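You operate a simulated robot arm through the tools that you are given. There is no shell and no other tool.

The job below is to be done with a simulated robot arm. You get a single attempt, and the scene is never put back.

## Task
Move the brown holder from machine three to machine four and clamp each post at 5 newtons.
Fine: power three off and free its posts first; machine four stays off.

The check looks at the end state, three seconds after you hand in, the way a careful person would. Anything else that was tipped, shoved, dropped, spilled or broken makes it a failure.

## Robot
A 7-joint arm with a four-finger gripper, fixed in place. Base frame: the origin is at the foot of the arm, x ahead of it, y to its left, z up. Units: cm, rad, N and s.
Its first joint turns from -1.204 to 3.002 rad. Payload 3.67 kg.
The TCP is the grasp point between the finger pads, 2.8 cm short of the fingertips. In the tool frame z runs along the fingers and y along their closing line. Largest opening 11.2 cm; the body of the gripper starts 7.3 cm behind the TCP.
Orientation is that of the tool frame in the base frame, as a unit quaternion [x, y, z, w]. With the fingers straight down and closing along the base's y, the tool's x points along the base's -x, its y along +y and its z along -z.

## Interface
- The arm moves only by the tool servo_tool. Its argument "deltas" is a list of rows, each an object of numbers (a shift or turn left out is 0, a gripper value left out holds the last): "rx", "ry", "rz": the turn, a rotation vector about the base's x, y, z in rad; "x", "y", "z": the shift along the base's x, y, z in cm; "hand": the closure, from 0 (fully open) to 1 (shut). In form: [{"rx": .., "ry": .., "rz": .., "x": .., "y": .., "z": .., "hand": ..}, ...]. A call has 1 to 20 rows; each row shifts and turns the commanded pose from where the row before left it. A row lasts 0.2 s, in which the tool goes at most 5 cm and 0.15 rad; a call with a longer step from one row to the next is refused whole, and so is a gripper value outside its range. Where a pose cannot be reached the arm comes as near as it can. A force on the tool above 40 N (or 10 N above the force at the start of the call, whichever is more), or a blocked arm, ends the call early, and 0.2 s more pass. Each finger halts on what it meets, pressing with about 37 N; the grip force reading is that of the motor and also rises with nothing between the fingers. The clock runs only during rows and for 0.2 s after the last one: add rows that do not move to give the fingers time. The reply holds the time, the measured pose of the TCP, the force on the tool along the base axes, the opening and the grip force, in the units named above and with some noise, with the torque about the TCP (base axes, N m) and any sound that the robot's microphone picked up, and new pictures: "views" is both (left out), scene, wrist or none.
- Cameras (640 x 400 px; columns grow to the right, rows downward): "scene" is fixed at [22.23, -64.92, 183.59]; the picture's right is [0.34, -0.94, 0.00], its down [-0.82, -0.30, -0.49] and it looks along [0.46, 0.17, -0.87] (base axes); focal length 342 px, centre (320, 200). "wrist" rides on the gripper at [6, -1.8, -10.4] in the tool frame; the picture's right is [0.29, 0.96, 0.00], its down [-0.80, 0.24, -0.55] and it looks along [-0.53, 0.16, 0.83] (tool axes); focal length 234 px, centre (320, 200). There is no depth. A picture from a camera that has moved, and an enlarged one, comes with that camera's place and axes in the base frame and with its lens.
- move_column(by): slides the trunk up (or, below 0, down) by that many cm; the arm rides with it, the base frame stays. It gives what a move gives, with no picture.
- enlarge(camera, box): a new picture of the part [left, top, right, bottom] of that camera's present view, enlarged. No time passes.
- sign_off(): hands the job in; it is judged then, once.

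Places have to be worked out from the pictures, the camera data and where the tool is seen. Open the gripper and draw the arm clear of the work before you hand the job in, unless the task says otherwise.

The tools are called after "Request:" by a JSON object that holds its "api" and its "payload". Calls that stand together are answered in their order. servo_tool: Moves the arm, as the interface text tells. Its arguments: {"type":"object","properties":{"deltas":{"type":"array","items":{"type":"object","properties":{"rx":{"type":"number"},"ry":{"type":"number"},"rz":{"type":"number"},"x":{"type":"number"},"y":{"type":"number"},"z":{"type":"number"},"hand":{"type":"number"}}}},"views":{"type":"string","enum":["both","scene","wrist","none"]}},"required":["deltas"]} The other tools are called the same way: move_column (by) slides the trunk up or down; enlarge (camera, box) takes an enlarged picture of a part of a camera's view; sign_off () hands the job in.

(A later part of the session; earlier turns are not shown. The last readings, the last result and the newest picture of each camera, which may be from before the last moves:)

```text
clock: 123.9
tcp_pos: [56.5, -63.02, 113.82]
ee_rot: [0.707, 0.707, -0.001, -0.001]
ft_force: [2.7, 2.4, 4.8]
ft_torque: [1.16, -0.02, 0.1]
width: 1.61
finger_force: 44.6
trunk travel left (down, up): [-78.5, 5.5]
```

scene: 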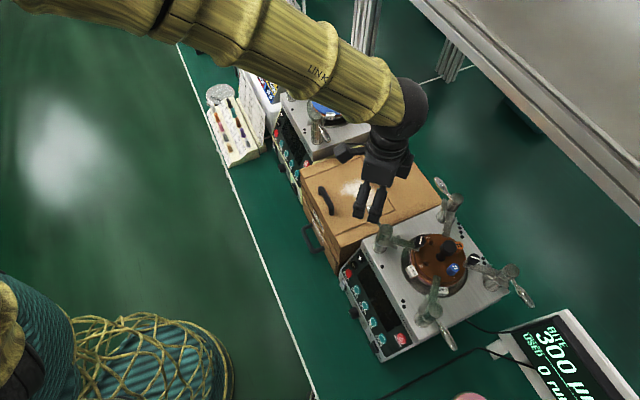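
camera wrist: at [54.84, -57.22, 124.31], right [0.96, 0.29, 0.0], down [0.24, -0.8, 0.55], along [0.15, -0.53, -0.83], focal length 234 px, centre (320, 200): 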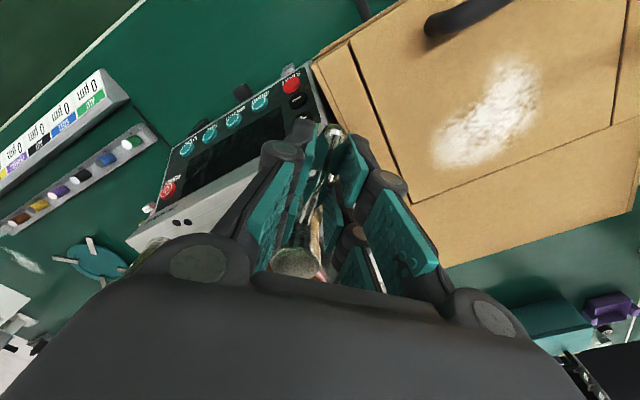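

Lateral load is now small. I'll open, rise, and inspect P1's lever angle.

Request:
{"api": "servo_tool", "payload": {"deltas": [{"hand": 0.8}, {"hand": 0.6}, {"hand": 0.4}, {}, {"z": 3}, {"z": 4}, {"z": 4}, {}], "views": "both"}}

Request:
{"api": "enlarge", "payload": {"camera": "wrist", "box": [220, 40, 420, 200]}}

Request:
{"api": "enlarge", "payload": {"camera": "scene", "box": [350, 180, 540, 340]}}

```text
clock: 125.7
tcp_pos: [56.61, -63.09, 124.75]
ee_rot: [0.707, 0.707, -0.002, -0.002]
ft_force: [0.6, -0.5, 0.8]
ft_torque: [0.01, 0.0, -0.01]
width: 6.72
finger_force: 0.2
trunk travel left (down, up): [-78.5, 5.5]
camera wrist: at [54.88, -57.25, 135.24], right [0.96, 0.29, 0.0], down [0.24, -0.8, 0.55], along [0.15, -0.53, -0.83], focal length 234 px, centre (320, 200)
```

scene: 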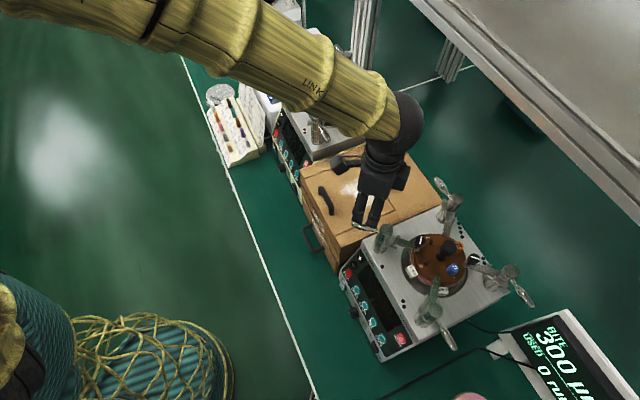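
wrist: 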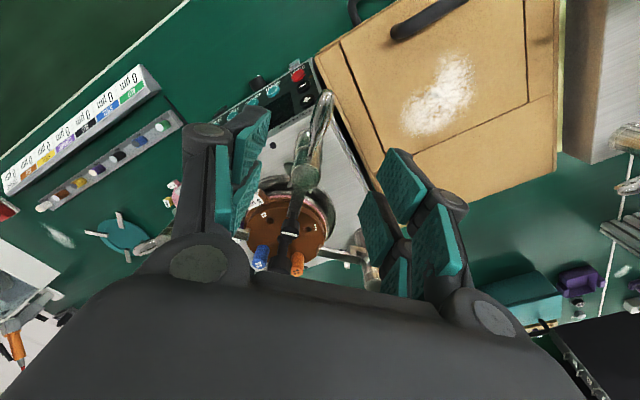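

```text
2.50 times, centred on (320, 120) of wrist
camera zoom: at [54.88, -57.25, 135.24], right [0.96, 0.29, 0.0], down [0.24, -0.8, 0.55], along [0.15, -0.53, -0.83], focal length 585 px, centre (320, 400)
```

zoom: 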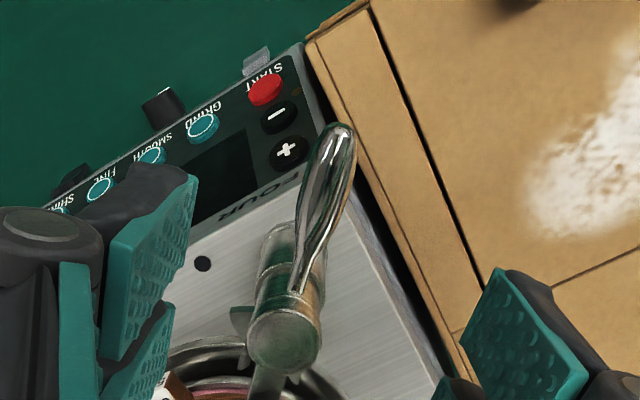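

```text
2.50 times, centred on (445, 260) of scene
camera zoom: at [22.23, -64.92, 183.59], right [0.34, -0.94, 0.0], down [-0.82, -0.3, -0.49], along [0.46, 0.17, -0.87], focal length 854 px, centre (8, 50)
```

zoom: 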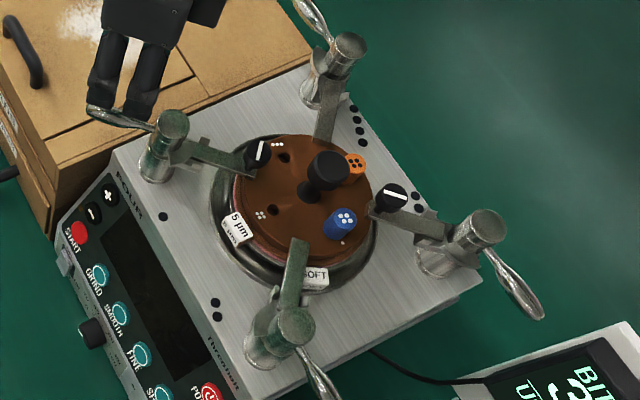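

P1's lever now measures about 90° (along +y), matching the 5 N position. Next I'll go over P4 at about (69.9, -81.3) with the hand fully open.

Request:
{"api": "servo_tool", "payload": {"deltas": [{"x": 3, "y": -2.6, "hand": 0}, {"x": 4, "y": -2.7, "hand": 0}, {"x": 4, "y": -2.7}, {"x": 2.6, "y": -2.7}, {"x": 1.7, "y": -2.5}, {}], "views": "wrist"}}

Request:
{"api": "enlarge", "payload": {"camera": "wrist", "box": [200, 40, 440, 240]}}

```text
clock: 127.1
tcp_pos: [71.76, -76.57, 124.84]
ee_rot: [0.707, 0.707, -0.002, -0.001]
ft_force: [0.0, 0.0, 0.2]
ft_torque: [-0.05, 0.0, 0.02]
width: 11.21
finger_force: 0.1
trunk travel left (down, up): [-78.5, 5.5]
camera wrist: at [70.0, -70.62, 135.34], right [0.96, 0.29, 0.0], down [0.24, -0.8, 0.55], along [0.16, -0.53, -0.83], focal length 234 px, centre (320, 200)
```

wrist: 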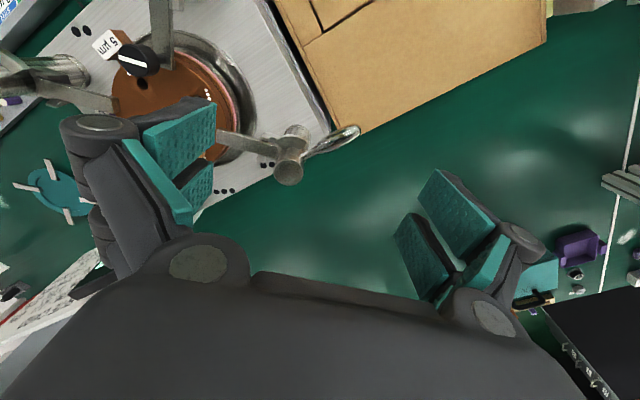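

```text
2.00 times, centred on (320, 140) of wrist
camera zoom: at [70.0, -70.62, 135.34], right [0.96, 0.29, 0.0], down [0.24, -0.8, 0.55], along [0.16, -0.53, -0.83], focal length 468 px, centre (320, 320)
```

zoom: 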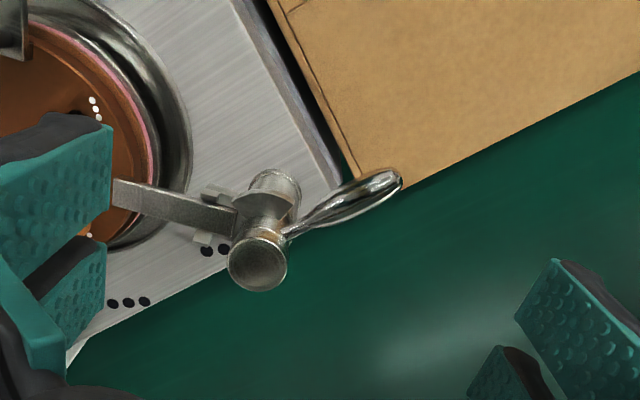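

P4 is at (70.1, -81.45) with its lever inside the straddle. I'll descend and close, ending centred at x≈70.0.

Request:
{"api": "servo_tool", "payload": {"deltas": [{"z": -4}, {"z": -4}, {"z": -2}, {"z": -0.9}, {}, {"x": -0.6, "hand": 0.2}, {"x": -0.6, "hand": 0.4}, {"x": -0.55, "hand": 0.55}, {"hand": 0.7}, {}], "views": "wrist"}}

Request:
{"api": "enlarge", "payload": {"camera": "wrist", "box": [200, 60, 440, 260]}}

```text
clock: 129.3
tcp_pos: [70.19, -76.45, 113.93]
ee_rot: [0.707, 0.708, -0.002, -0.003]
ft_force: [0.3, 0.7, 0.7]
ft_torque: [0.01, 0.02, 0.0]
width: 3.37
finger_force: 0.0
trunk travel left (down, up): [-78.5, 5.5]
camera wrist: at [68.41, -70.61, 124.36], right [0.96, 0.29, -0.01], down [0.24, -0.8, 0.55], along [0.16, -0.53, -0.83], focal length 234 px, centre (320, 200)
```

wrist: 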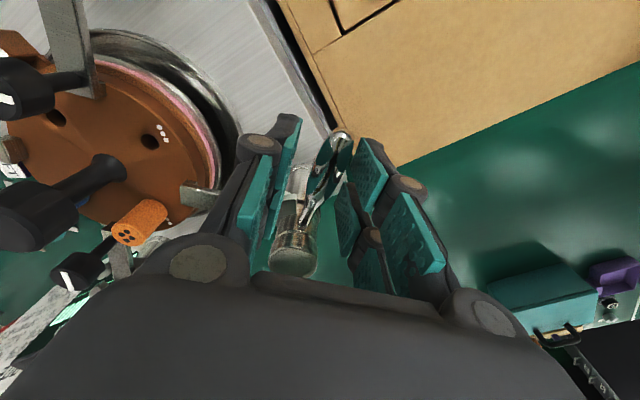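

```text
2.00 times, centred on (320, 160) of wrist
camera zoom: at [68.41, -70.61, 124.36], right [0.96, 0.29, -0.01], down [0.24, -0.8, 0.55], along [0.16, -0.53, -0.83], focal length 468 px, centre (320, 280)
```

zoom: 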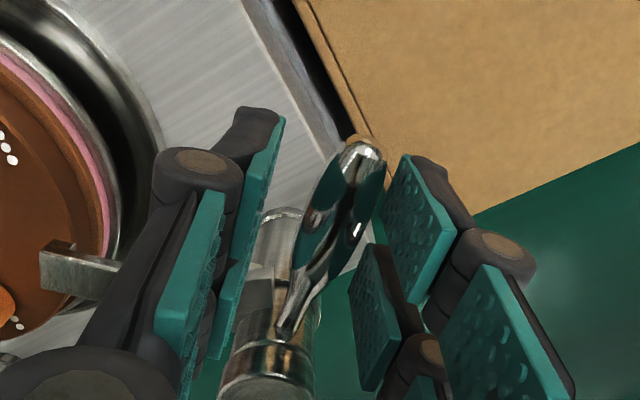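

Request:
{"api": "servo_tool", "payload": {"deltas": [{"x": -0.15, "z": -0.1, "hand": 0.8}, {"hand": 0.9}, {"hand": 1}, {}, {}], "views": "none"}}

```text
clock: 130.5
tcp_pos: [69.89, -76.22, 114.06]
ee_rot: [0.707, 0.707, -0.002, -0.001]
ft_force: [1.1, 15.4, 8.2]
ft_torque: [1.2, 0.03, 0.04]
width: 1.62
finger_force: 44.8
trunk travel left (down, up): [-78.5, 5.5]
```

Lateral x-load is near zero, so P4's lever is aligned. I'll release and inspect.

Request:
{"api": "servo_tool", "payload": {"deltas": [{"hand": 0.8}, {"hand": 0.6}, {"hand": 0.4}, {}, {"z": 3}, {"z": 4}, {"z": 4}, {}], "views": "both"}}

Request:
{"api": "enlarge", "payload": {"camera": "wrist", "box": [220, 60, 420, 220]}}

Request:
{"api": "enlarge", "payload": {"camera": "scene", "box": [350, 180, 540, 340]}}

```text
clock: 132.3
tcp_pos: [69.97, -76.58, 124.77]
ee_rot: [0.708, 0.707, -0.001, -0.003]
ft_force: [-0.6, -0.8, 0.0]
ft_torque: [0.02, -0.01, 0.01]
width: 6.72
finger_force: 0.1
trunk travel left (down, up): [-78.5, 5.5]
camera wrist: at [68.22, -70.71, 135.27], right [0.96, 0.29, 0.0], down [0.24, -0.8, 0.55], along [0.15, -0.53, -0.83], focal length 234 px, centre (320, 200)
```

scene: 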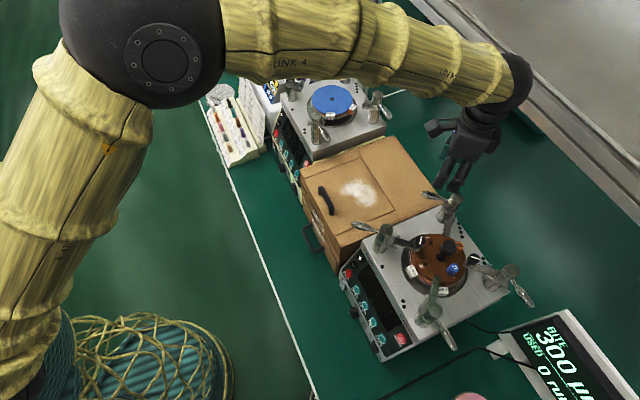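
wrist: 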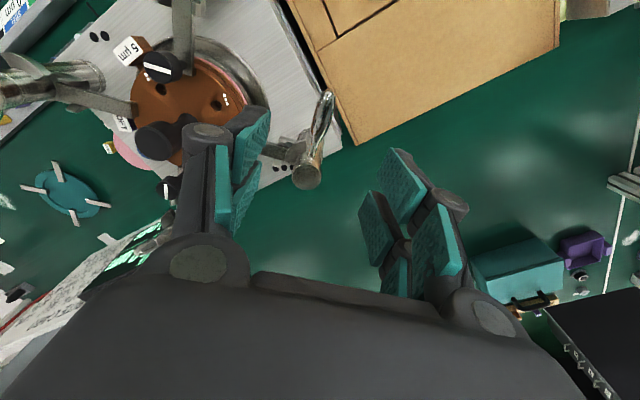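

```text
2.50 times, centred on (320, 140) of wrist
camera zoom: at [68.22, -70.71, 135.27], right [0.96, 0.29, 0.0], down [0.24, -0.8, 0.55], along [0.15, -0.53, -0.83], focal length 585 px, centre (320, 350)
```

zoom: 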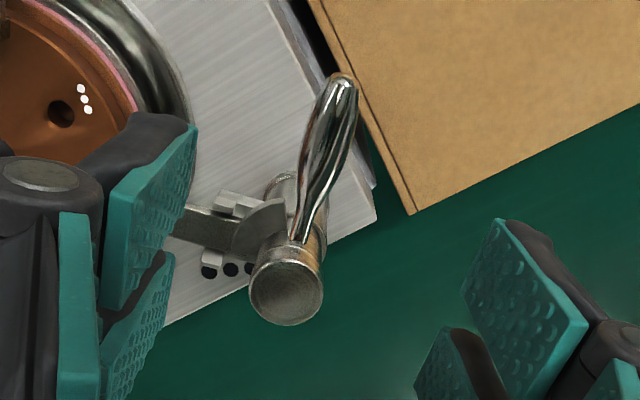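

```text
2.50 times, centred on (445, 260) of scene
camera zoom: at [22.23, -64.92, 183.59], right [0.34, -0.94, 0.0], down [-0.82, -0.3, -0.49], along [0.46, 0.17, -0.87], focal length 854 px, centre (8, 50)
```

zoom: 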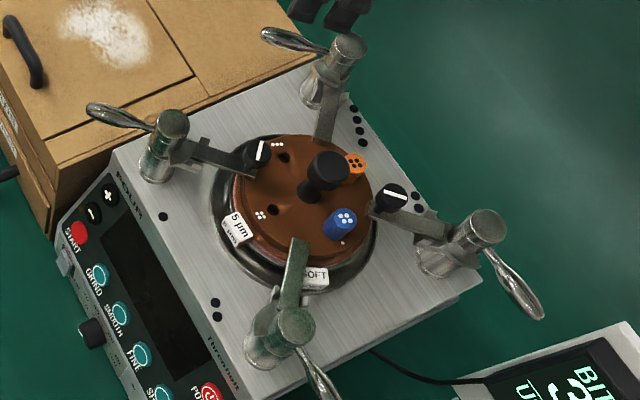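

P4 measures about 91° (along +y), so it is good. For P2 and P3 I need the pads parallel to x. I'll rotate the tool +90° while moving above the machine toward P2.

Request:
{"api": "servo_tool", "payload": {"deltas": [{"x": -2, "y": -0.6, "rz": 0.1428, "z": 0.2}, {"x": -2, "y": -0.6, "rz": 0.1428}, {"x": -2, "y": -0.6, "rz": 0.1428}, {"x": -2, "y": -0.6, "rz": 0.1428}, {"x": -2, "y": -0.6, "rz": 0.1428}, {"x": -2, "y": -0.6, "rz": 0.1428}, {"x": -2, "y": -0.6, "rz": 0.1428}, {"x": -2, "y": -0.6, "rz": 0.1428}, {"x": -2, "y": -0.6, "rz": 0.1428}, {"x": -2, "y": -0.6, "rz": 0.1428}, {"x": -2, "y": -0.6, "rz": 0.1428}, {}], "views": "both"}}

```text
clock: 134.9
tcp_pos: [48.07, -82.82, 124.99]
ee_rot: [-0.001, 1.0, -0.001, -0.001]
ft_force: [0.4, 1.1, 0.5]
ft_torque: [0.01, 0.03, 0.0]
width: 6.72
finger_force: 0.0
trunk travel left (down, up): [-78.5, 5.5]
camera wrist: at [42.09, -84.71, 135.41], right [-0.29, 0.96, 0.0], down [0.8, 0.24, 0.55], along [0.53, 0.16, -0.83], focal length 234 px, centre (320, 200)
```

scene: 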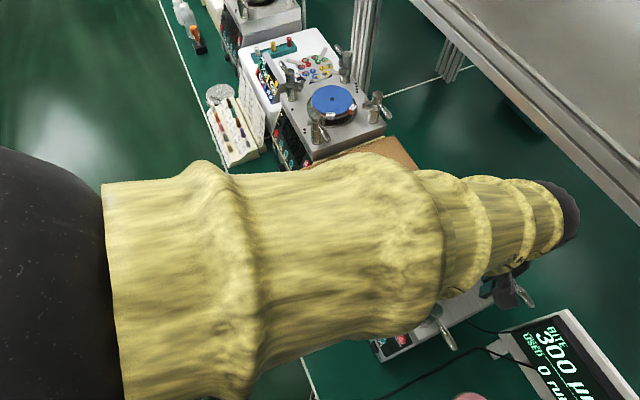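
wrist: 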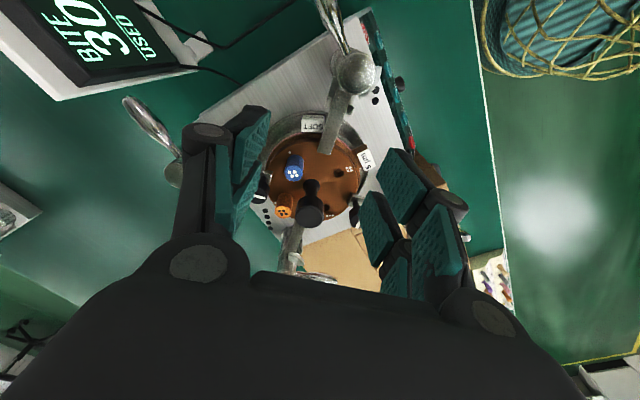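

The rotation works. I'll open fully and move to the straddle position for P2.

Request:
{"api": "servo_tool", "payload": {"deltas": [{"x": -2.5, "y": 0, "hand": 0}, {"x": -2.5, "y": -0.2, "hand": 0}, {"x": -2.5, "y": -0.2, "hand": 0}, {"x": -2.2, "y": -0.1, "hand": 0}, {}, {}], "views": "both"}}

Request:
{"api": "enlarge", "payload": {"camera": "wrist", "box": [200, 40, 440, 240]}}

```text
clock: 136.3
tcp_pos: [38.34, -83.42, 125.12]
ee_rot: [0.0, 1.0, -0.002, 0.0]
ft_force: [-0.2, -0.3, -0.5]
ft_torque: [0.0, 0.02, 0.01]
width: 11.22
finger_force: 0.1
trunk travel left (down, up): [-78.5, 5.5]
camera wrist: at [32.3, -85.22, 135.55], right [-0.29, 0.96, 0.0], down [0.8, 0.24, 0.55], along [0.53, 0.16, -0.83], focal length 234 px, centre (320, 200)
```

scene: 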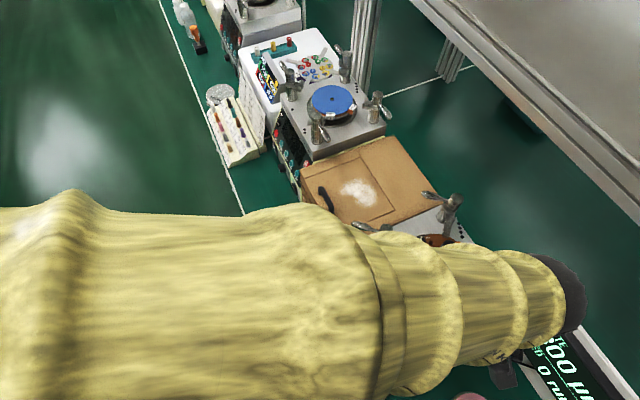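
wrist: 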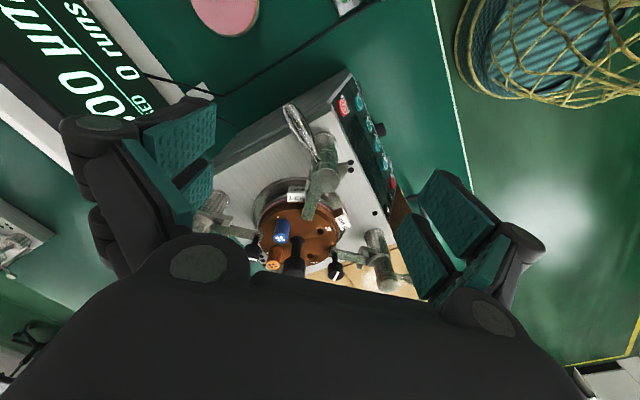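

```text
2.00 times, centred on (320, 140) of wrist
camera zoom: at [32.3, -85.22, 135.55], right [-0.29, 0.96, 0.0], down [0.8, 0.24, 0.55], along [0.53, 0.16, -0.83], focal length 468 px, centre (320, 320)
```

zoom: 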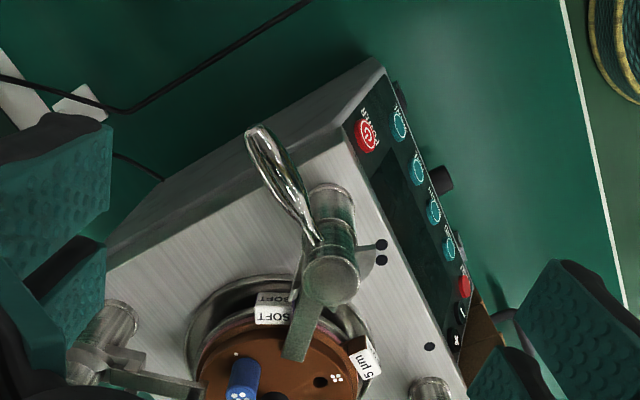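

P2 is at (42.9, -81.45) with its lever inside the straddle. I'll shift −0.4 in x, descend, then close while centring on y≈−81.55.

Request:
{"api": "servo_tool", "payload": {"deltas": [{"x": -0.4, "z": -4}, {"z": -4}, {"z": -2}, {"z": -1.15}, {}, {"y": 0.65, "hand": 0.2}, {"y": 0.65, "hand": 0.4}, {"y": 0.55, "hand": 0.55}, {"hand": 0.7}, {}], "views": "wrist"}}

Request:
{"api": "enlarge", "payload": {"camera": "wrist", "box": [200, 60, 440, 260]}}

```text
clock: 138.5
tcp_pos: [37.97, -81.1, 114.07]
ee_rot: [0.001, 1.0, -0.004, 0.0]
ft_force: [0.2, -0.5, -0.6]
ft_torque: [0.01, 0.0, 0.0]
width: 3.39
finger_force: 0.3
trunk travel left (down, up): [-78.5, 5.5]
camera wrist: at [32.03, -82.94, 124.59], right [-0.29, 0.96, -0.01], down [0.8, 0.24, 0.55], along [0.53, 0.15, -0.83], focal length 234 px, centre (320, 200)
```

wrist: 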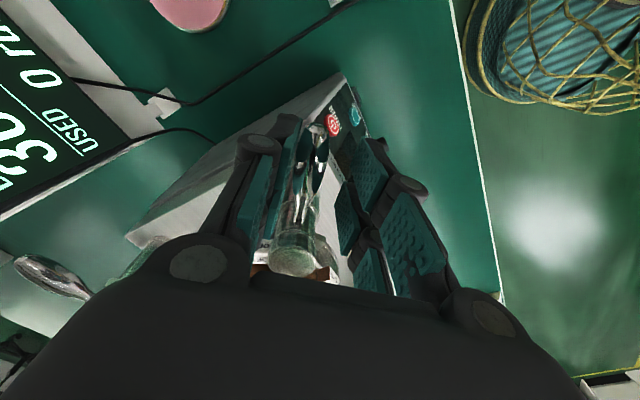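

```text
2.00 times, centred on (320, 160) of wrist
camera zoom: at [32.03, -82.94, 124.59], right [-0.29, 0.96, -0.01], down [0.8, 0.24, 0.55], along [0.53, 0.15, -0.83], focal length 468 px, centre (320, 280)
```

zoom: 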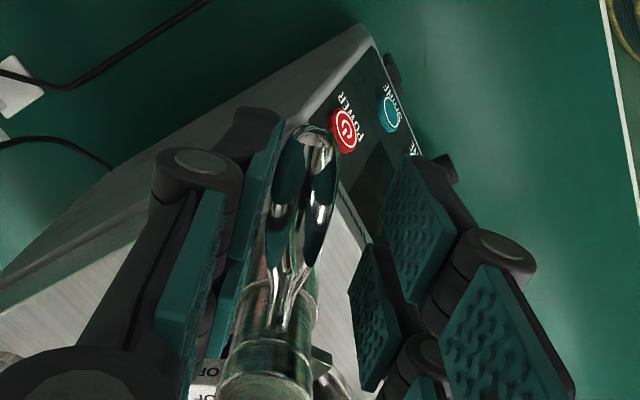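

TCP y reads −81.1, slightly past. I'll correct −0.4 and close.

Request:
{"api": "servo_tool", "payload": {"deltas": [{"y": -0.4, "hand": 0.75}, {"hand": 0.85}, {"hand": 1}, {}, {}], "views": "none"}}

```text
clock: 139.7
tcp_pos: [37.87, -81.81, 113.62]
ee_rot: [0.0, 1.0, -0.001, -0.002]
ft_force: [-3.9, 22.8, -24.1]
ft_torque: [0.21, -0.24, 1.16]
width: 1.78
finger_force: 45.7
trunk travel left (down, up): [-78.5, 5.5]
```

Request:
{"api": "servo_tool", "payload": {"deltas": [{"y": 0.2, "z": -0.2}, {}], "views": "none"}}

Request:
{"api": "servo_tool", "payload": {"deltas": [{"y": 0.08, "z": -0.1}, {}], "views": "none"}}

```text
clock: 140.3
tcp_pos: [37.89, -81.83, 113.65]
ee_rot: [0.0, 1.0, -0.002, 0.0]
ft_force: [1.6, 15.6, -9.9]
ft_torque: [0.12, 0.09, 0.8]
width: 1.73
finger_force: 44.8
trunk travel left (down, up): [-78.5, 5.5]
```

```text
clock: 140.9
tcp_pos: [37.83, -81.58, 113.59]
ee_rot: [0.0, 1.0, -0.004, -0.001]
ft_force: [7.9, 16.3, -1.2]
ft_torque: [0.16, -0.18, 0.77]
width: 1.65
finger_force: 44.7
trunk travel left (down, up): [-78.5, 5.5]
```

Request:
{"api": "servo_tool", "payload": {"deltas": [{"y": 0.2}, {}], "views": "none"}}

```text
clock: 141.5
tcp_pos: [37.94, -81.32, 113.82]
ee_rot: [0.0, 1.0, -0.004, 0.0]
ft_force: [9.5, 6.0, 4.5]
ft_torque: [0.01, -0.26, 0.32]
width: 1.61
finger_force: 44.8
trunk travel left (down, up): [-78.5, 5.5]
```

Request:
{"api": "servo_tool", "payload": {"deltas": [{"y": 0.1}, {}, {"hand": 0.8}, {"hand": 0.6}, {"hand": 0.4}, {}, {"z": 3}, {"z": 4}, {"z": 4}, {}], "views": "both"}}

Request:
{"api": "enlarge", "payload": {"camera": "wrist", "box": [220, 60, 420, 220]}}

```text
clock: 143.7
tcp_pos: [37.78, -81.39, 124.78]
ee_rot: [0.0, 1.0, -0.001, -0.001]
ft_force: [-0.2, -0.2, -0.1]
ft_torque: [0.06, -0.01, 0.01]
width: 6.73
finger_force: 0.0
trunk travel left (down, up): [-78.5, 5.5]
camera wrist: at [31.96, -83.3, 135.14], right [-0.29, 0.96, 0.0], down [0.8, 0.24, 0.55], along [0.53, 0.16, -0.83], focal length 234 px, centre (320, 200)
```

scene: 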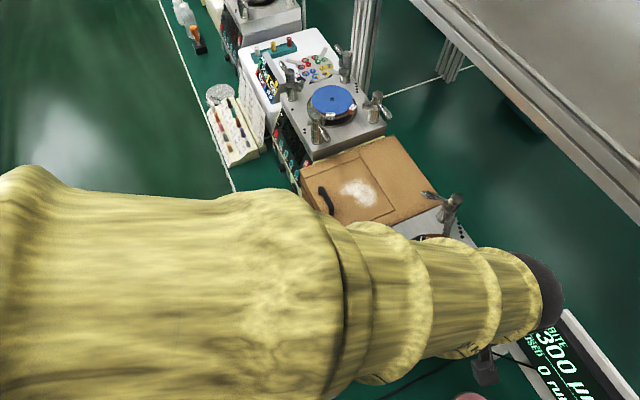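
wrist: 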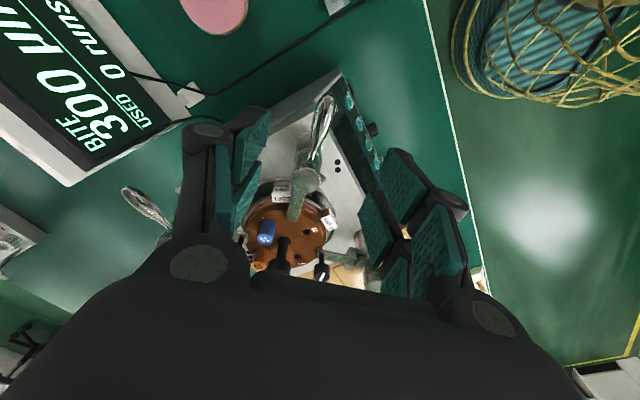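

```text
2.50 times, centred on (320, 140) of wrist
camera zoom: at [31.96, -83.3, 135.14], right [-0.29, 0.96, 0.0], down [0.8, 0.24, 0.55], along [0.53, 0.16, -0.83], focal length 585 px, centre (320, 350)
```

zoom: 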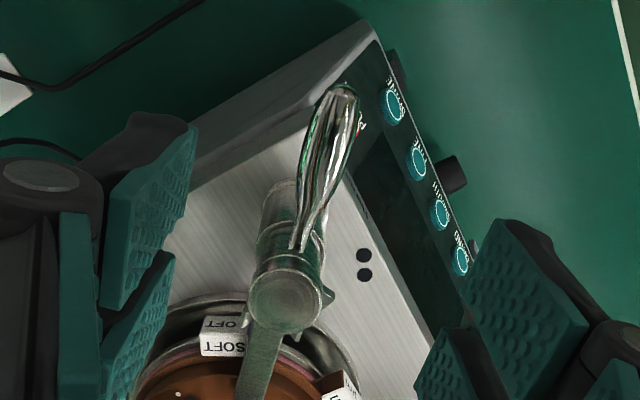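

P2 measures about 180° (along −x), so it is good. Now I'll go over P3 with the hand fully open and check clearance to the BITE display.

Request:
{"api": "servo_tool", "payload": {"deltas": [{"x": 2.8, "y": -3, "hand": 0}, {"x": 2.8, "y": -3.1, "hand": 0}, {"x": 2.8, "y": -3.1}, {"x": 2.8, "y": -3.1}, {"x": 2.6, "y": -3.1}, {}, {}], "views": "both"}}

Request:
{"api": "enlarge", "payload": {"camera": "wrist", "box": [160, 20, 480, 260]}}

```text
clock: 145.3
tcp_pos: [51.51, -97.8, 123.75]
ee_rot: [0.001, 1.0, 0.002, -0.001]
ft_force: [-0.4, 1.1, 0.5]
ft_torque: [-0.08, 0.0, -0.03]
width: 11.2
finger_force: 0.0
trunk travel left (down, up): [-78.5, 5.5]
camera wrist: at [45.59, -99.86, 134.22], right [-0.29, 0.96, 0.0], down [0.8, 0.24, 0.55], along [0.53, 0.16, -0.83], focal length 234 px, centre (320, 200)
```

scene: 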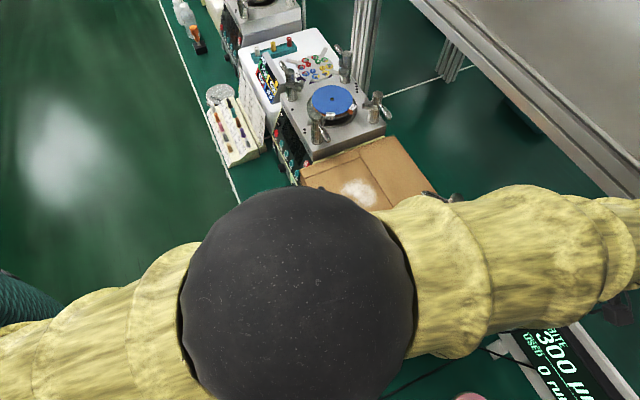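
wrist: 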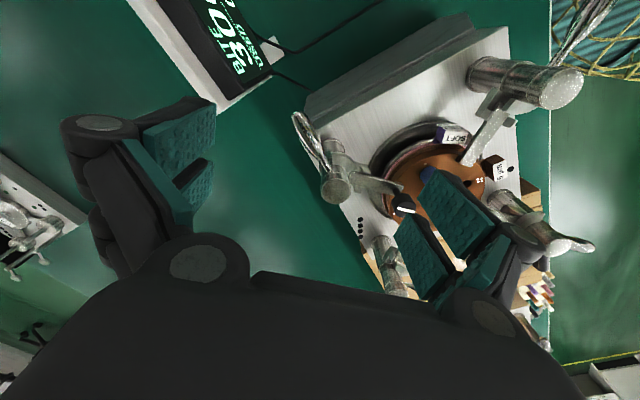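

```text
1.67 times, centred on (320, 140) of wrist
camera zoom: at [45.59, -99.86, 134.22], right [-0.29, 0.96, 0.0], down [0.8, 0.24, 0.55], along [0.53, 0.16, -0.83], focal length 390 px, centre (320, 300)
```

zoom: 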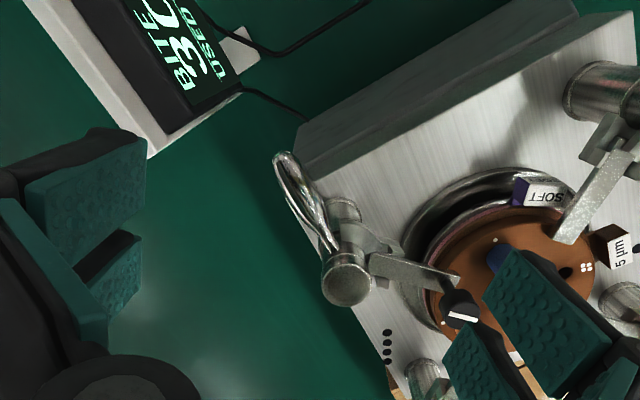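

P3 is at about (56.3, -95.0). The BITE display's top edge at z≈109 is more than 3 cm away from my fingers. I'm slightly off from tracking near the reach limit, so I'll correct to y≈-96.5 and descend partway.

Request:
{"api": "servo_tool", "payload": {"deltas": [{"y": 0.6}, {"y": 0.6}, {"z": -3}, {"z": -2}, {}], "views": "wrist"}}

Request:
{"api": "enlarge", "payload": {"camera": "wrist", "box": [160, 40, 480, 280]}}

```text
clock: 145.9
tcp_pos: [50.48, -92.74, 127.27]
ee_rot: [0.006, 1.0, -0.019, 0.002]
ft_force: [-3.0, 0.7, -2.7]
ft_torque: [-0.07, -0.21, 0.0]
width: 11.19
finger_force: 0.0
trunk travel left (down, up): [-78.5, 5.5]
stopped in row 2: the arm was blocked; the commanded pose is now the measured one
camera wrist: at [44.4, -94.09, 137.82], right [-0.28, 0.96, -0.04], down [0.8, 0.25, 0.55], along [0.54, 0.12, -0.84], focal length 234 px, centre (320, 200)
```

wrist: 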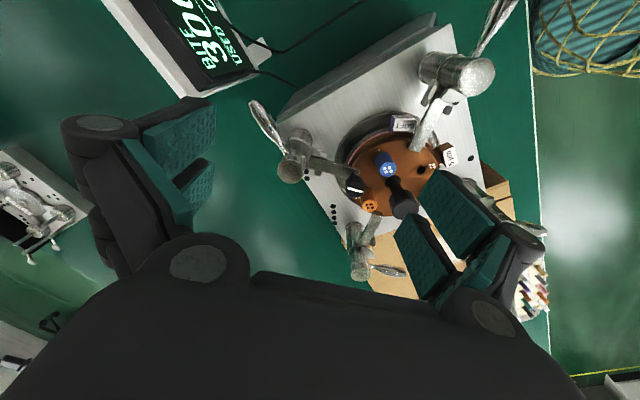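

```text
1.67 times, centred on (320, 160) of wrist
camera zoom: at [44.4, -94.09, 137.82], right [-0.28, 0.96, -0.04], down [0.8, 0.25, 0.55], along [0.54, 0.12, -0.84], focal length 390 px, centre (320, 267)
```

zoom: 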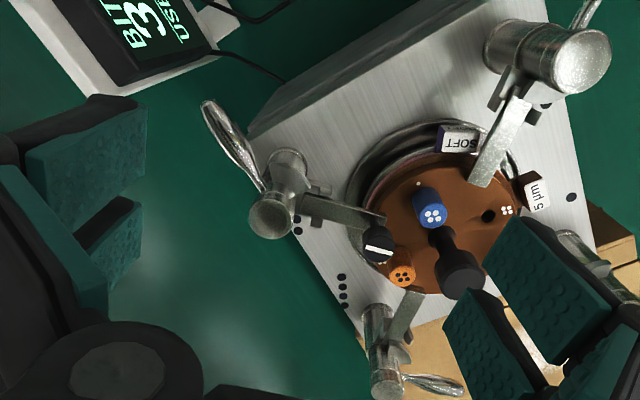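

The arm got blocked near full stretch. I'll raise the trunk 5 cm for more margin and approach P3 more gently.

Request:
{"api": "move_column", "payload": {"by": 5}}

Request:
{"api": "servo_tool", "payload": {"deltas": [{"rx": -0.038, "rz": 0, "ry": -0.012}, {}], "views": "scene"}}

```text
clock: 146.2
tcp_pos: [50.11, -86.24, 132.03]
ee_rot: [0.009, 0.999, -0.049, 0.003]
ft_force: [-2.7, 0.7, -2.0]
ft_torque: [-0.03, -0.16, 0.01]
width: 11.19
finger_force: 0.0
trunk travel left (down, up): [-78.8, 5.2]
stopped: the arm was blocked; the commanded pose is now the measured one
```

```text
clock: 146.8
tcp_pos: [50.51, -86.75, 131.55]
ee_rot: [0.008, 0.998, -0.066, 0.01]
ft_force: [0.2, -0.7, -0.9]
ft_torque: [0.13, -0.02, 0.01]
width: 11.2
finger_force: 0.0
trunk travel left (down, up): [-78.8, 5.2]
```

scene: 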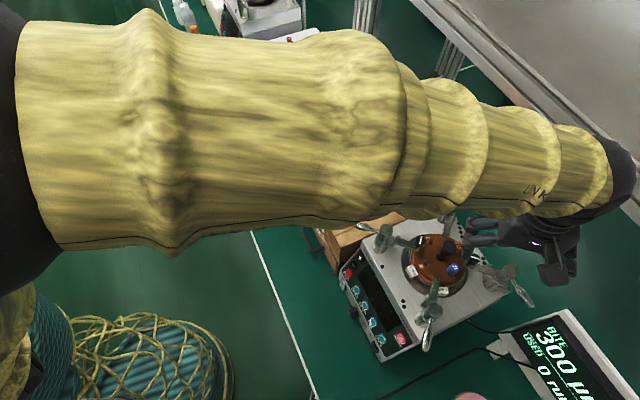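

The arm's elbow is swinging near the stretched singularity. To reduce stretch at P3 I'll tilt the tool about the x-axis by −0.3 rad, which keeps the pads parallel to x, and check the pose is stable here first.

Request:
{"api": "servo_tool", "payload": {"deltas": [{"rx": -0.084, "ry": 0.01, "rz": 0.008}, {"rx": -0.084, "ry": 0.01, "rz": 0.008}, {}, {}], "views": "both"}}

```text
clock: 147.8
tcp_pos: [49.63, -79.97, 135.19]
ee_rot: [0.001, 0.984, -0.176, 0.0]
ft_force: [-1.8, 0.0, -1.9]
ft_torque: [-0.02, -0.13, 0.05]
width: 11.2
finger_force: 0.1
trunk travel left (down, up): [-78.8, 5.2]
stopped in row 4: the arm was blocked; the commanded pose is now the measured one
camera wrist: at [43.72, -78.11, 145.67], right [-0.29, 0.9, -0.33], down [0.8, 0.41, 0.44], along [0.53, -0.14, -0.84], focal length 234 px, centre (320, 200)
```

scene: 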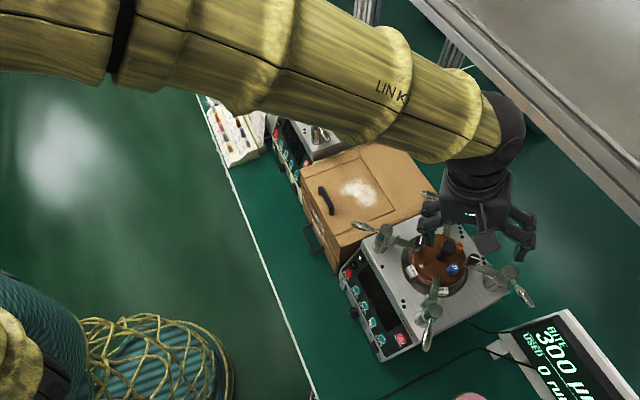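
wrist: 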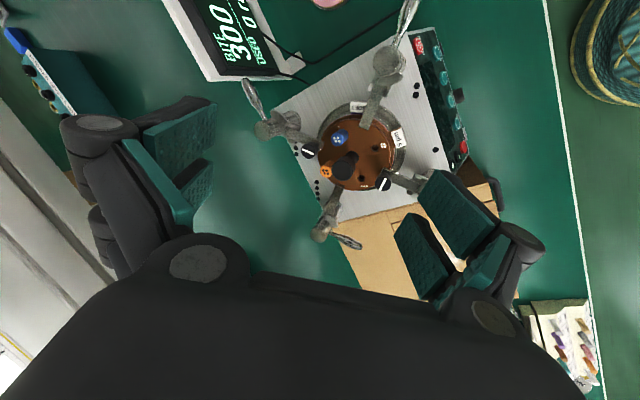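

The arm is still reconfiguring. I'll hold still for a moment to let it settle.

Request:
{"api": "servo_tool", "payload": {"deltas": [{}, {}, {}, {}, {}], "views": "none"}}

Request:
{"api": "servo_tool", "payload": {"deltas": [{}, {}, {}, {}, {}], "views": "scene"}}

```text
clock: 149.1
tcp_pos: [49.57, -81.38, 134.41]
ee_rot: [0.0, 0.985, -0.171, 0.0]
ft_force: [-0.2, 0.6, 0.1]
ft_torque: [-0.03, -0.02, 0.0]
width: 11.18
finger_force: 0.0
trunk travel left (down, up): [-78.8, 5.2]
```

```text
clock: 150.2
tcp_pos: [50.01, -82.31, 134.07]
ee_rot: [0.001, 0.986, -0.168, -0.001]
ft_force: [0.0, 0.7, 0.8]
ft_torque: [-0.07, -0.05, 0.03]
width: 11.2
finger_force: 0.1
trunk travel left (down, up): [-78.8, 5.2]
```

scene: 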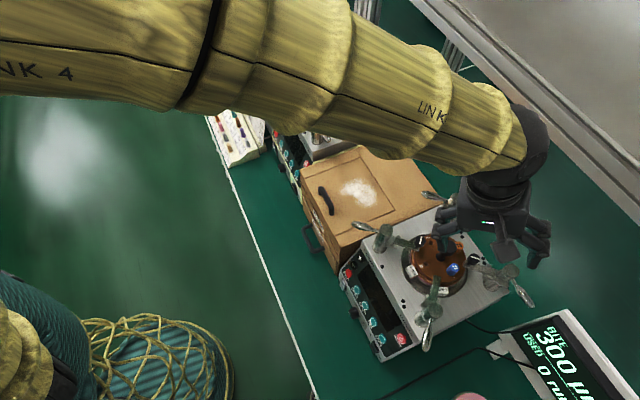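

Request:
{"api": "servo_tool", "payload": {"deltas": [{}, {}, {}, {}, {}, {}, {}, {}, {}, {}], "views": "none"}}

```text
clock: 152.4
tcp_pos: [50.16, -82.77, 133.75]
ee_rot: [0.001, 0.986, -0.165, 0.0]
ft_force: [0.2, 0.8, -0.3]
ft_torque: [-0.02, -0.06, 0.05]
width: 11.19
finger_force: 0.1
trunk travel left (down, up): [-78.8, 5.2]
```

This yaw with tilt runs against a joint limit. I'll undo the tilt and return to yaw −1.571, which behaved well, above the machine.

Request:
{"api": "servo_tool", "payload": {"deltas": [{"rx": 0.111}, {"rx": 0.111}, {"rx": 0.111}, {"x": 0.5, "rz": -0.1428}, {"x": 0.5, "rz": -0.1428}, {"x": 0.5, "rz": -0.1428}, {"x": 0.5, "rz": -0.1428}, {"x": 0.5, "rz": -0.1428}, {"x": 0.5, "rz": -0.1428}, {"x": 0.5, "rz": -0.1428}, {"x": 0.5, "rz": -0.1428}, {"x": 0.5, "rz": -0.1428}, {"x": 0.5, "rz": -0.1428}, {"x": 0.5, "rz": -0.1428}, {}, {}], "views": "both"}}

```text
clock: 155.8
tcp_pos: [55.65, -81.41, 134.61]
ee_rot: [0.708, 0.707, -0.004, -0.005]
ft_force: [0.3, -0.4, -0.8]
ft_torque: [0.01, 0.01, 0.01]
width: 11.2
finger_force: 0.0
trunk travel left (down, up): [-78.8, 5.2]
camera wrist: at [54.01, -75.44, 145.12], right [0.96, 0.29, -0.01], down [0.25, -0.8, 0.55], along [0.15, -0.53, -0.83], focal length 234 px, centre (320, 200)
```

scene: 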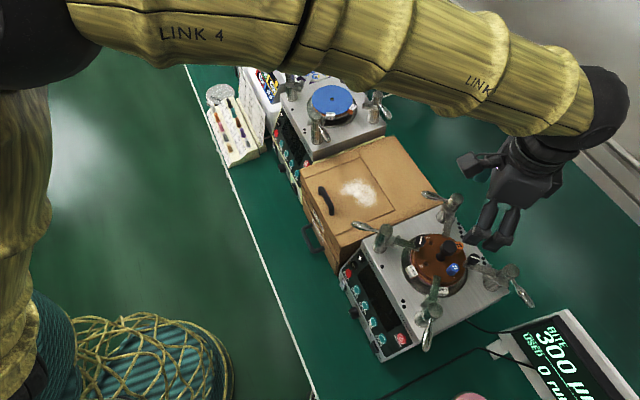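
wrist: 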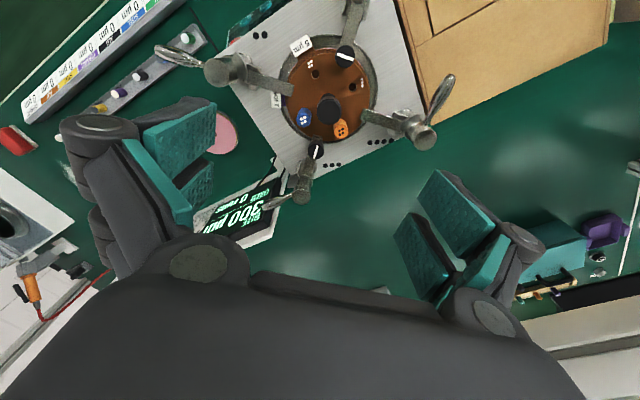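

Tracking is good again. For P3 I'll use the closed finger, tilted outward as on machine three's P4, and push the lever toward +y from its −y side. First I'll check the other levers in this overview.

Request:
{"api": "enlarge", "payload": {"camera": "wrist", "box": [140, 0, 480, 230]}}

Request:
{"api": "enlarge", "payload": {"camera": "scene", "box": [340, 170, 560, 360]}}

Request:
{"api": "servo_tool", "payload": {"deltas": [{"hand": 0.5, "y": -3, "z": -2}, {"hand": 1, "y": -3, "z": -3}, {"hand": 1, "y": -3, "z": -3}, {"rx": -0.073, "ry": -0.04, "y": -1}, {"rx": -0.073, "ry": -0.04}, {"rx": -0.073, "ry": -0.04}, {}, {}], "views": "wrist"}}

```text
1.74 times, centred on (310, 115) of wrist
camera zoom: at [54.01, -75.44, 145.12], right [0.96, 0.29, -0.01], down [0.25, -0.8, 0.55], along [0.15, -0.53, -0.83], focal length 407 px, centre (337, 348)
```

zoom: 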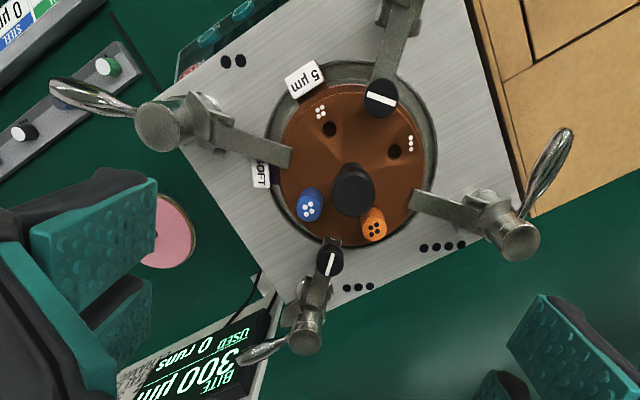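

```text
2.11 times, centred on (450, 265) of scene
camera zoom: at [22.23, -64.92, 183.59], right [0.34, -0.94, 0.0], down [-0.82, -0.3, -0.49], along [0.46, 0.17, -0.87], focal length 719 px, centre (46, 63)
```

zoom: 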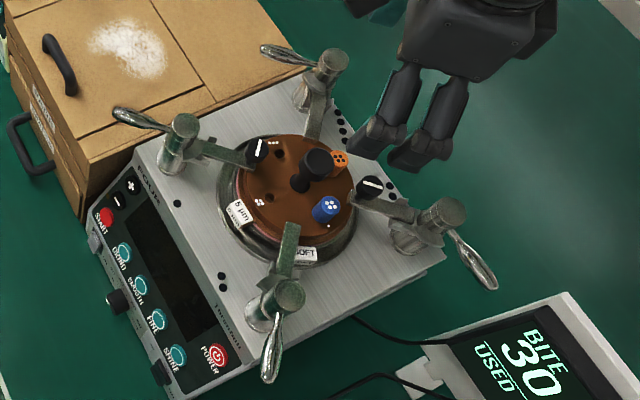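

```text
clock: 157.7
tcp_pos: [55.73, -89.29, 127.99]
ee_rot: [0.701, 0.701, -0.045, 0.121]
ft_force: [-0.1, -0.8, 0.9]
ft_torque: [0.05, 0.11, -0.05]
width: 0.0
finger_force: 35.5
trunk travel left (down, up): [-78.8, 5.2]
camera wrist: at [52.82, -81.16, 136.55], right [0.96, 0.29, 0.04], down [0.17, -0.64, 0.75], along [0.24, -0.71, -0.67], focal length 234 px, centre (320, 200)
```

wrist: 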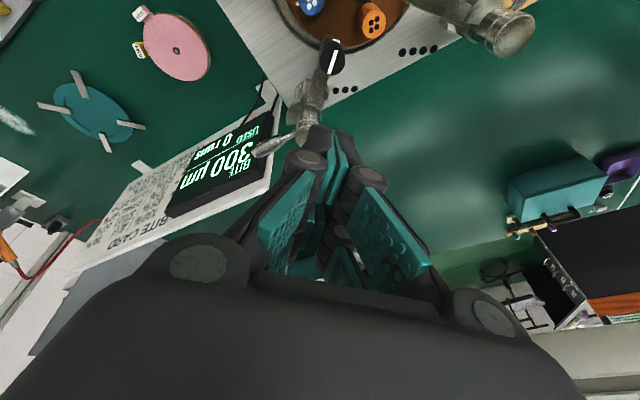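

Request:
{"api": "servo_tool", "payload": {"deltas": [{}, {}, {}, {}], "views": "none"}}

```text
clock: 158.7
tcp_pos: [55.54, -91.23, 126.77]
ee_rot: [0.702, 0.702, -0.039, 0.116]
ft_force: [-0.2, 0.2, -0.2]
ft_torque: [-0.02, -0.03, 0.01]
width: 0.01
finger_force: 35.1
trunk travel left (down, up): [-78.8, 5.2]
```

It was just lagging, and settles to the commanded pose. I'll go slowly, with settling time, to the far side of P3's lever at a safe height.

Request:
{"api": "servo_tool", "payload": {"deltas": [{"y": -1.5, "z": -0.5}, {"y": -1.5, "z": -0.5}, {"y": -1.5, "z": -0.5}, {"y": -1.5, "z": -0.5}, {}, {"y": -1.5}, {"y": -1.3}, {"y": -1}, {}, {}, {}, {}], "views": "both"}}

Request:
{"api": "enlarge", "payload": {"camera": "wrist", "box": [200, 20, 440, 220]}}

```text
clock: 160.3
tcp_pos: [54.9, -96.81, 128.78]
ee_rot: [0.702, 0.696, -0.053, 0.138]
ft_force: [-1.7, -1.0, -0.6]
ft_torque: [0.04, -0.2, 0.05]
width: 0.0
finger_force: 35.3
trunk travel left (down, up): [-78.8, 5.2]
stopped in row 8: the arm was blocked; the commanded pose is now the measured one
camera wrist: at [52.01, -88.26, 137.0], right [0.96, 0.29, 0.04], down [0.15, -0.62, 0.77], along [0.24, -0.73, -0.63], focal length 234 px, centre (320, 200)
```

scene: 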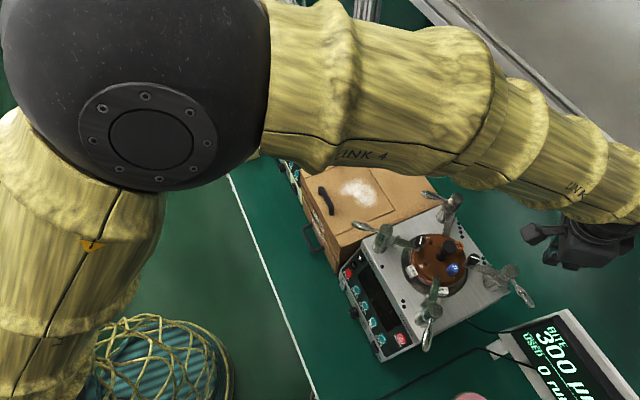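
wrist: 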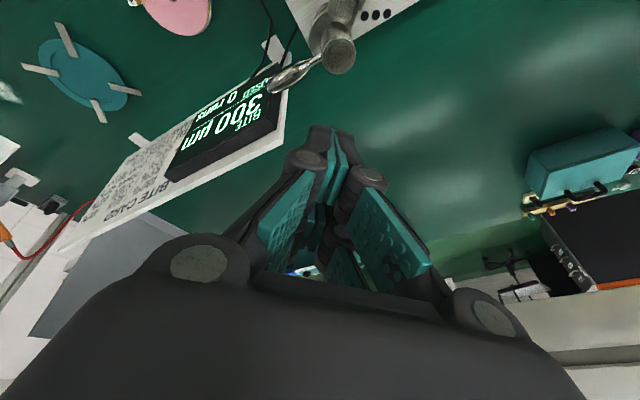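

```text
2.00 times, centred on (320, 120) of wrist
camera zoom: at [52.01, -88.26, 137.0], right [0.96, 0.29, 0.04], down [0.15, -0.62, 0.77], along [0.24, -0.73, -0.63], focal length 468 px, centre (320, 360)
```

zoom: 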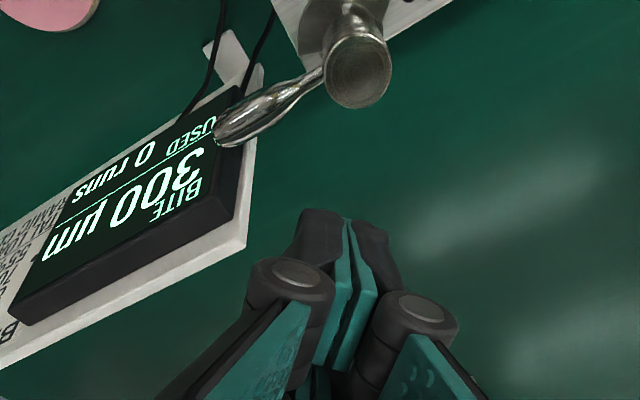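

The lag near full stretch keeps triggering "blocked". I'll retract a bit, raise the trunk 5 cm so the arm is closer to level, then come back lower and slower.

Request:
{"api": "servo_tool", "payload": {"deltas": [{}, {}, {"y": 1.5}, {"y": 1.5}, {"y": 1.5}, {"y": 1.5}, {}, {}, {}], "views": "none"}}

Request:
{"api": "move_column", "payload": {"by": 5}}

Request:
{"api": "servo_tool", "payload": {"deltas": [{"z": -1.5}, {"z": -1.5}, {"z": -1.5}, {"z": -1.5}, {"z": -1.5}, {"z": -1.5}, {}, {}, {}], "views": "none"}}

```text
clock: 160.6
tcp_pos: [54.34, -89.36, 134.19]
ee_rot: [0.698, 0.693, -0.075, 0.163]
ft_force: [-2.3, 0.2, -2.3]
ft_torque: [-0.08, -0.22, 0.09]
width: 0.01
finger_force: 35.6
trunk travel left (down, up): [-78.8, 5.2]
stopped in row 1: the arm was blocked; the commanded pose is now the measured one
```

```text
clock: 161.6
tcp_pos: [55.1, -92.68, 136.9]
ee_rot: [0.699, 0.695, -0.067, 0.154]
ft_force: [0.2, 0.3, -0.5]
ft_torque: [-0.1, -0.08, -0.01]
width: 0.0
finger_force: 35.9
trunk travel left (down, up): [-83.8, 0.2]
```

```text
clock: 162.1
tcp_pos: [53.81, -84.42, 139.35]
ee_rot: [0.696, 0.69, -0.091, 0.176]
ft_force: [-2.9, -0.6, -2.5]
ft_torque: [-0.07, -0.25, 0.09]
width: 0.02
finger_force: 35.4
trunk travel left (down, up): [-83.8, 0.2]
stopped in row 2: the arm was blocked; the commanded pose is now the measured one
```

The arm keeps popping inward and up, so something may be touching a link. I'll look at the current state without moving.

Request:
{"api": "servo_tool", "payload": {"deltas": [{}], "views": "both"}}

```text
clock: 162.4
tcp_pos: [53.67, -75.03, 143.94]
ee_rot: [0.69, 0.686, -0.116, 0.2]
ft_force: [-0.8, -1.3, -2.2]
ft_torque: [0.06, -0.1, 0.04]
width: 0.0
finger_force: 36.0
trunk travel left (down, up): [-83.8, 0.2]
stopped in row 1: the arm was blocked; the commanded pose is now the measured one
camera wrist: at [50.84, -65.36, 150.61], right [0.96, 0.28, -0.01], down [0.15, -0.47, 0.87], along [0.24, -0.84, -0.49], focal length 234 px, centre (320, 200)
```

scene: 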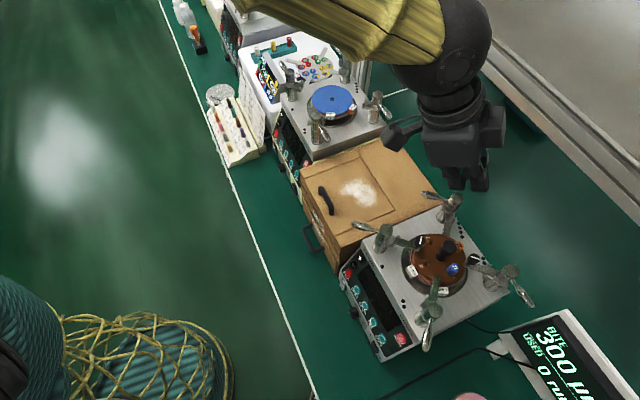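
wrist: 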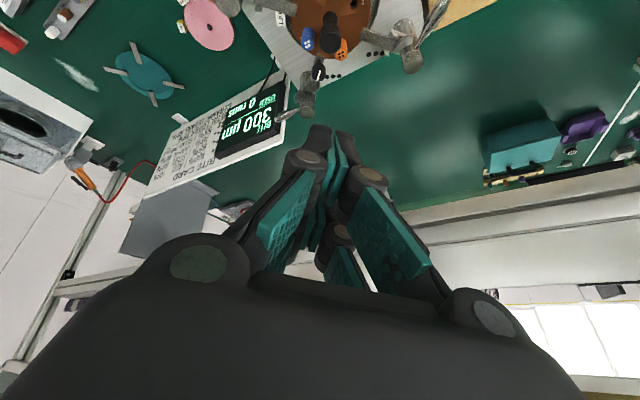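

The arm appears to be switching elbow configuration quickly. I'll hold until it settles.

Request:
{"api": "servo_tool", "payload": {"deltas": [{}, {}, {}], "views": "none"}}

Request:
{"api": "servo_tool", "payload": {"deltas": [{}, {}, {}, {}, {}], "views": "none"}}

Request:
{"api": "servo_tool", "payload": {"deltas": [{}, {}, {}, {}, {}], "views": "scene"}}

```text
clock: 163.4
tcp_pos: [52.93, -75.28, 143.44]
ee_rot: [0.694, 0.683, -0.114, 0.198]
ft_force: [-0.8, 0.5, -1.4]
ft_torque: [-0.09, -0.1, 0.07]
width: 0.0
finger_force: 35.8
trunk travel left (down, up): [-83.8, 0.2]
stopped in row 3: the arm was blocked; the commanded pose is now the measured one
```

```text
clock: 163.8
tcp_pos: [52.42, -63.16, 148.06]
ee_rot: [0.686, 0.676, -0.144, 0.227]
ft_force: [0.4, -1.9, -1.2]
ft_torque: [0.1, 0.01, 0.0]
width: 0.0
finger_force: 35.9
trunk travel left (down, up): [-83.8, 0.2]
stopped in row 1: the arm was blocked; the commanded pose is now the measured one
```

```text
clock: 165.0
tcp_pos: [49.54, -61.06, 143.76]
ee_rot: [0.721, 0.66, -0.118, 0.177]
ft_force: [1.5, -0.7, 0.4]
ft_torque: [0.08, 0.01, 0.03]
width: 0.02
finger_force: 35.9
trunk travel left (down, up): [-83.8, 0.2]
stopped in row 5: the arm was blocked; the commanded pose is now the measured one
```

scene: 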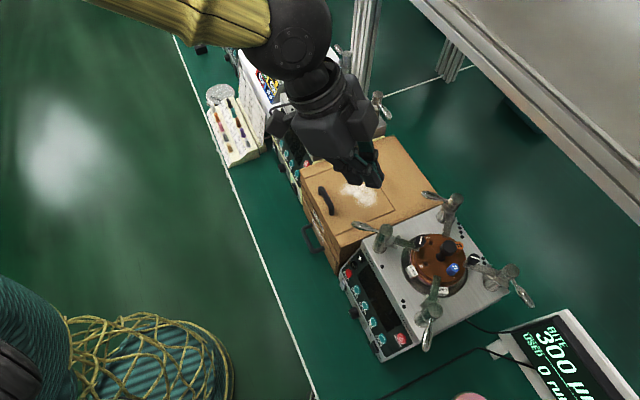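

Request:
{"api": "servo_tool", "payload": {"deltas": [{}, {}, {}, {}, {}, {}], "views": "none"}}

Request:
{"api": "servo_tool", "payload": {"deltas": [{}, {}, {}, {}, {}, {}], "views": "scene"}}

```text
clock: 166.4
tcp_pos: [51.19, -58.41, 147.74]
ee_rot: [0.698, 0.668, -0.141, 0.217]
ft_force: [-0.2, -0.1, 0.7]
ft_torque: [-0.06, -0.03, 0.0]
width: 0.0
finger_force: 35.4
trunk travel left (down, up): [-83.8, 0.2]
```

```text
clock: 167.8
tcp_pos: [51.91, -60.64, 148.12]
ee_rot: [0.69, 0.672, -0.144, 0.225]
ft_force: [-0.2, -0.2, -0.5]
ft_torque: [0.04, -0.03, 0.02]
width: 0.0
finger_force: 35.9
trunk travel left (down, up): [-83.8, 0.2]
```

scene: 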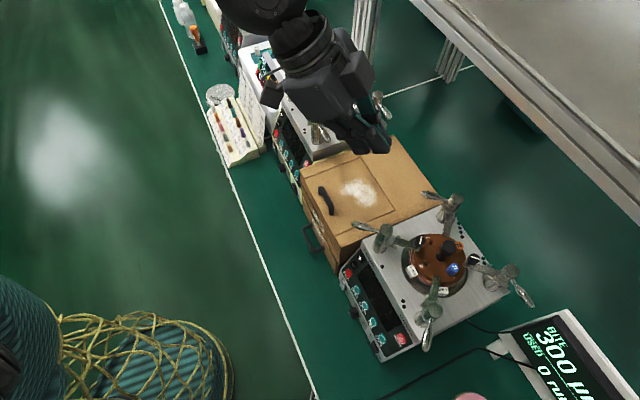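

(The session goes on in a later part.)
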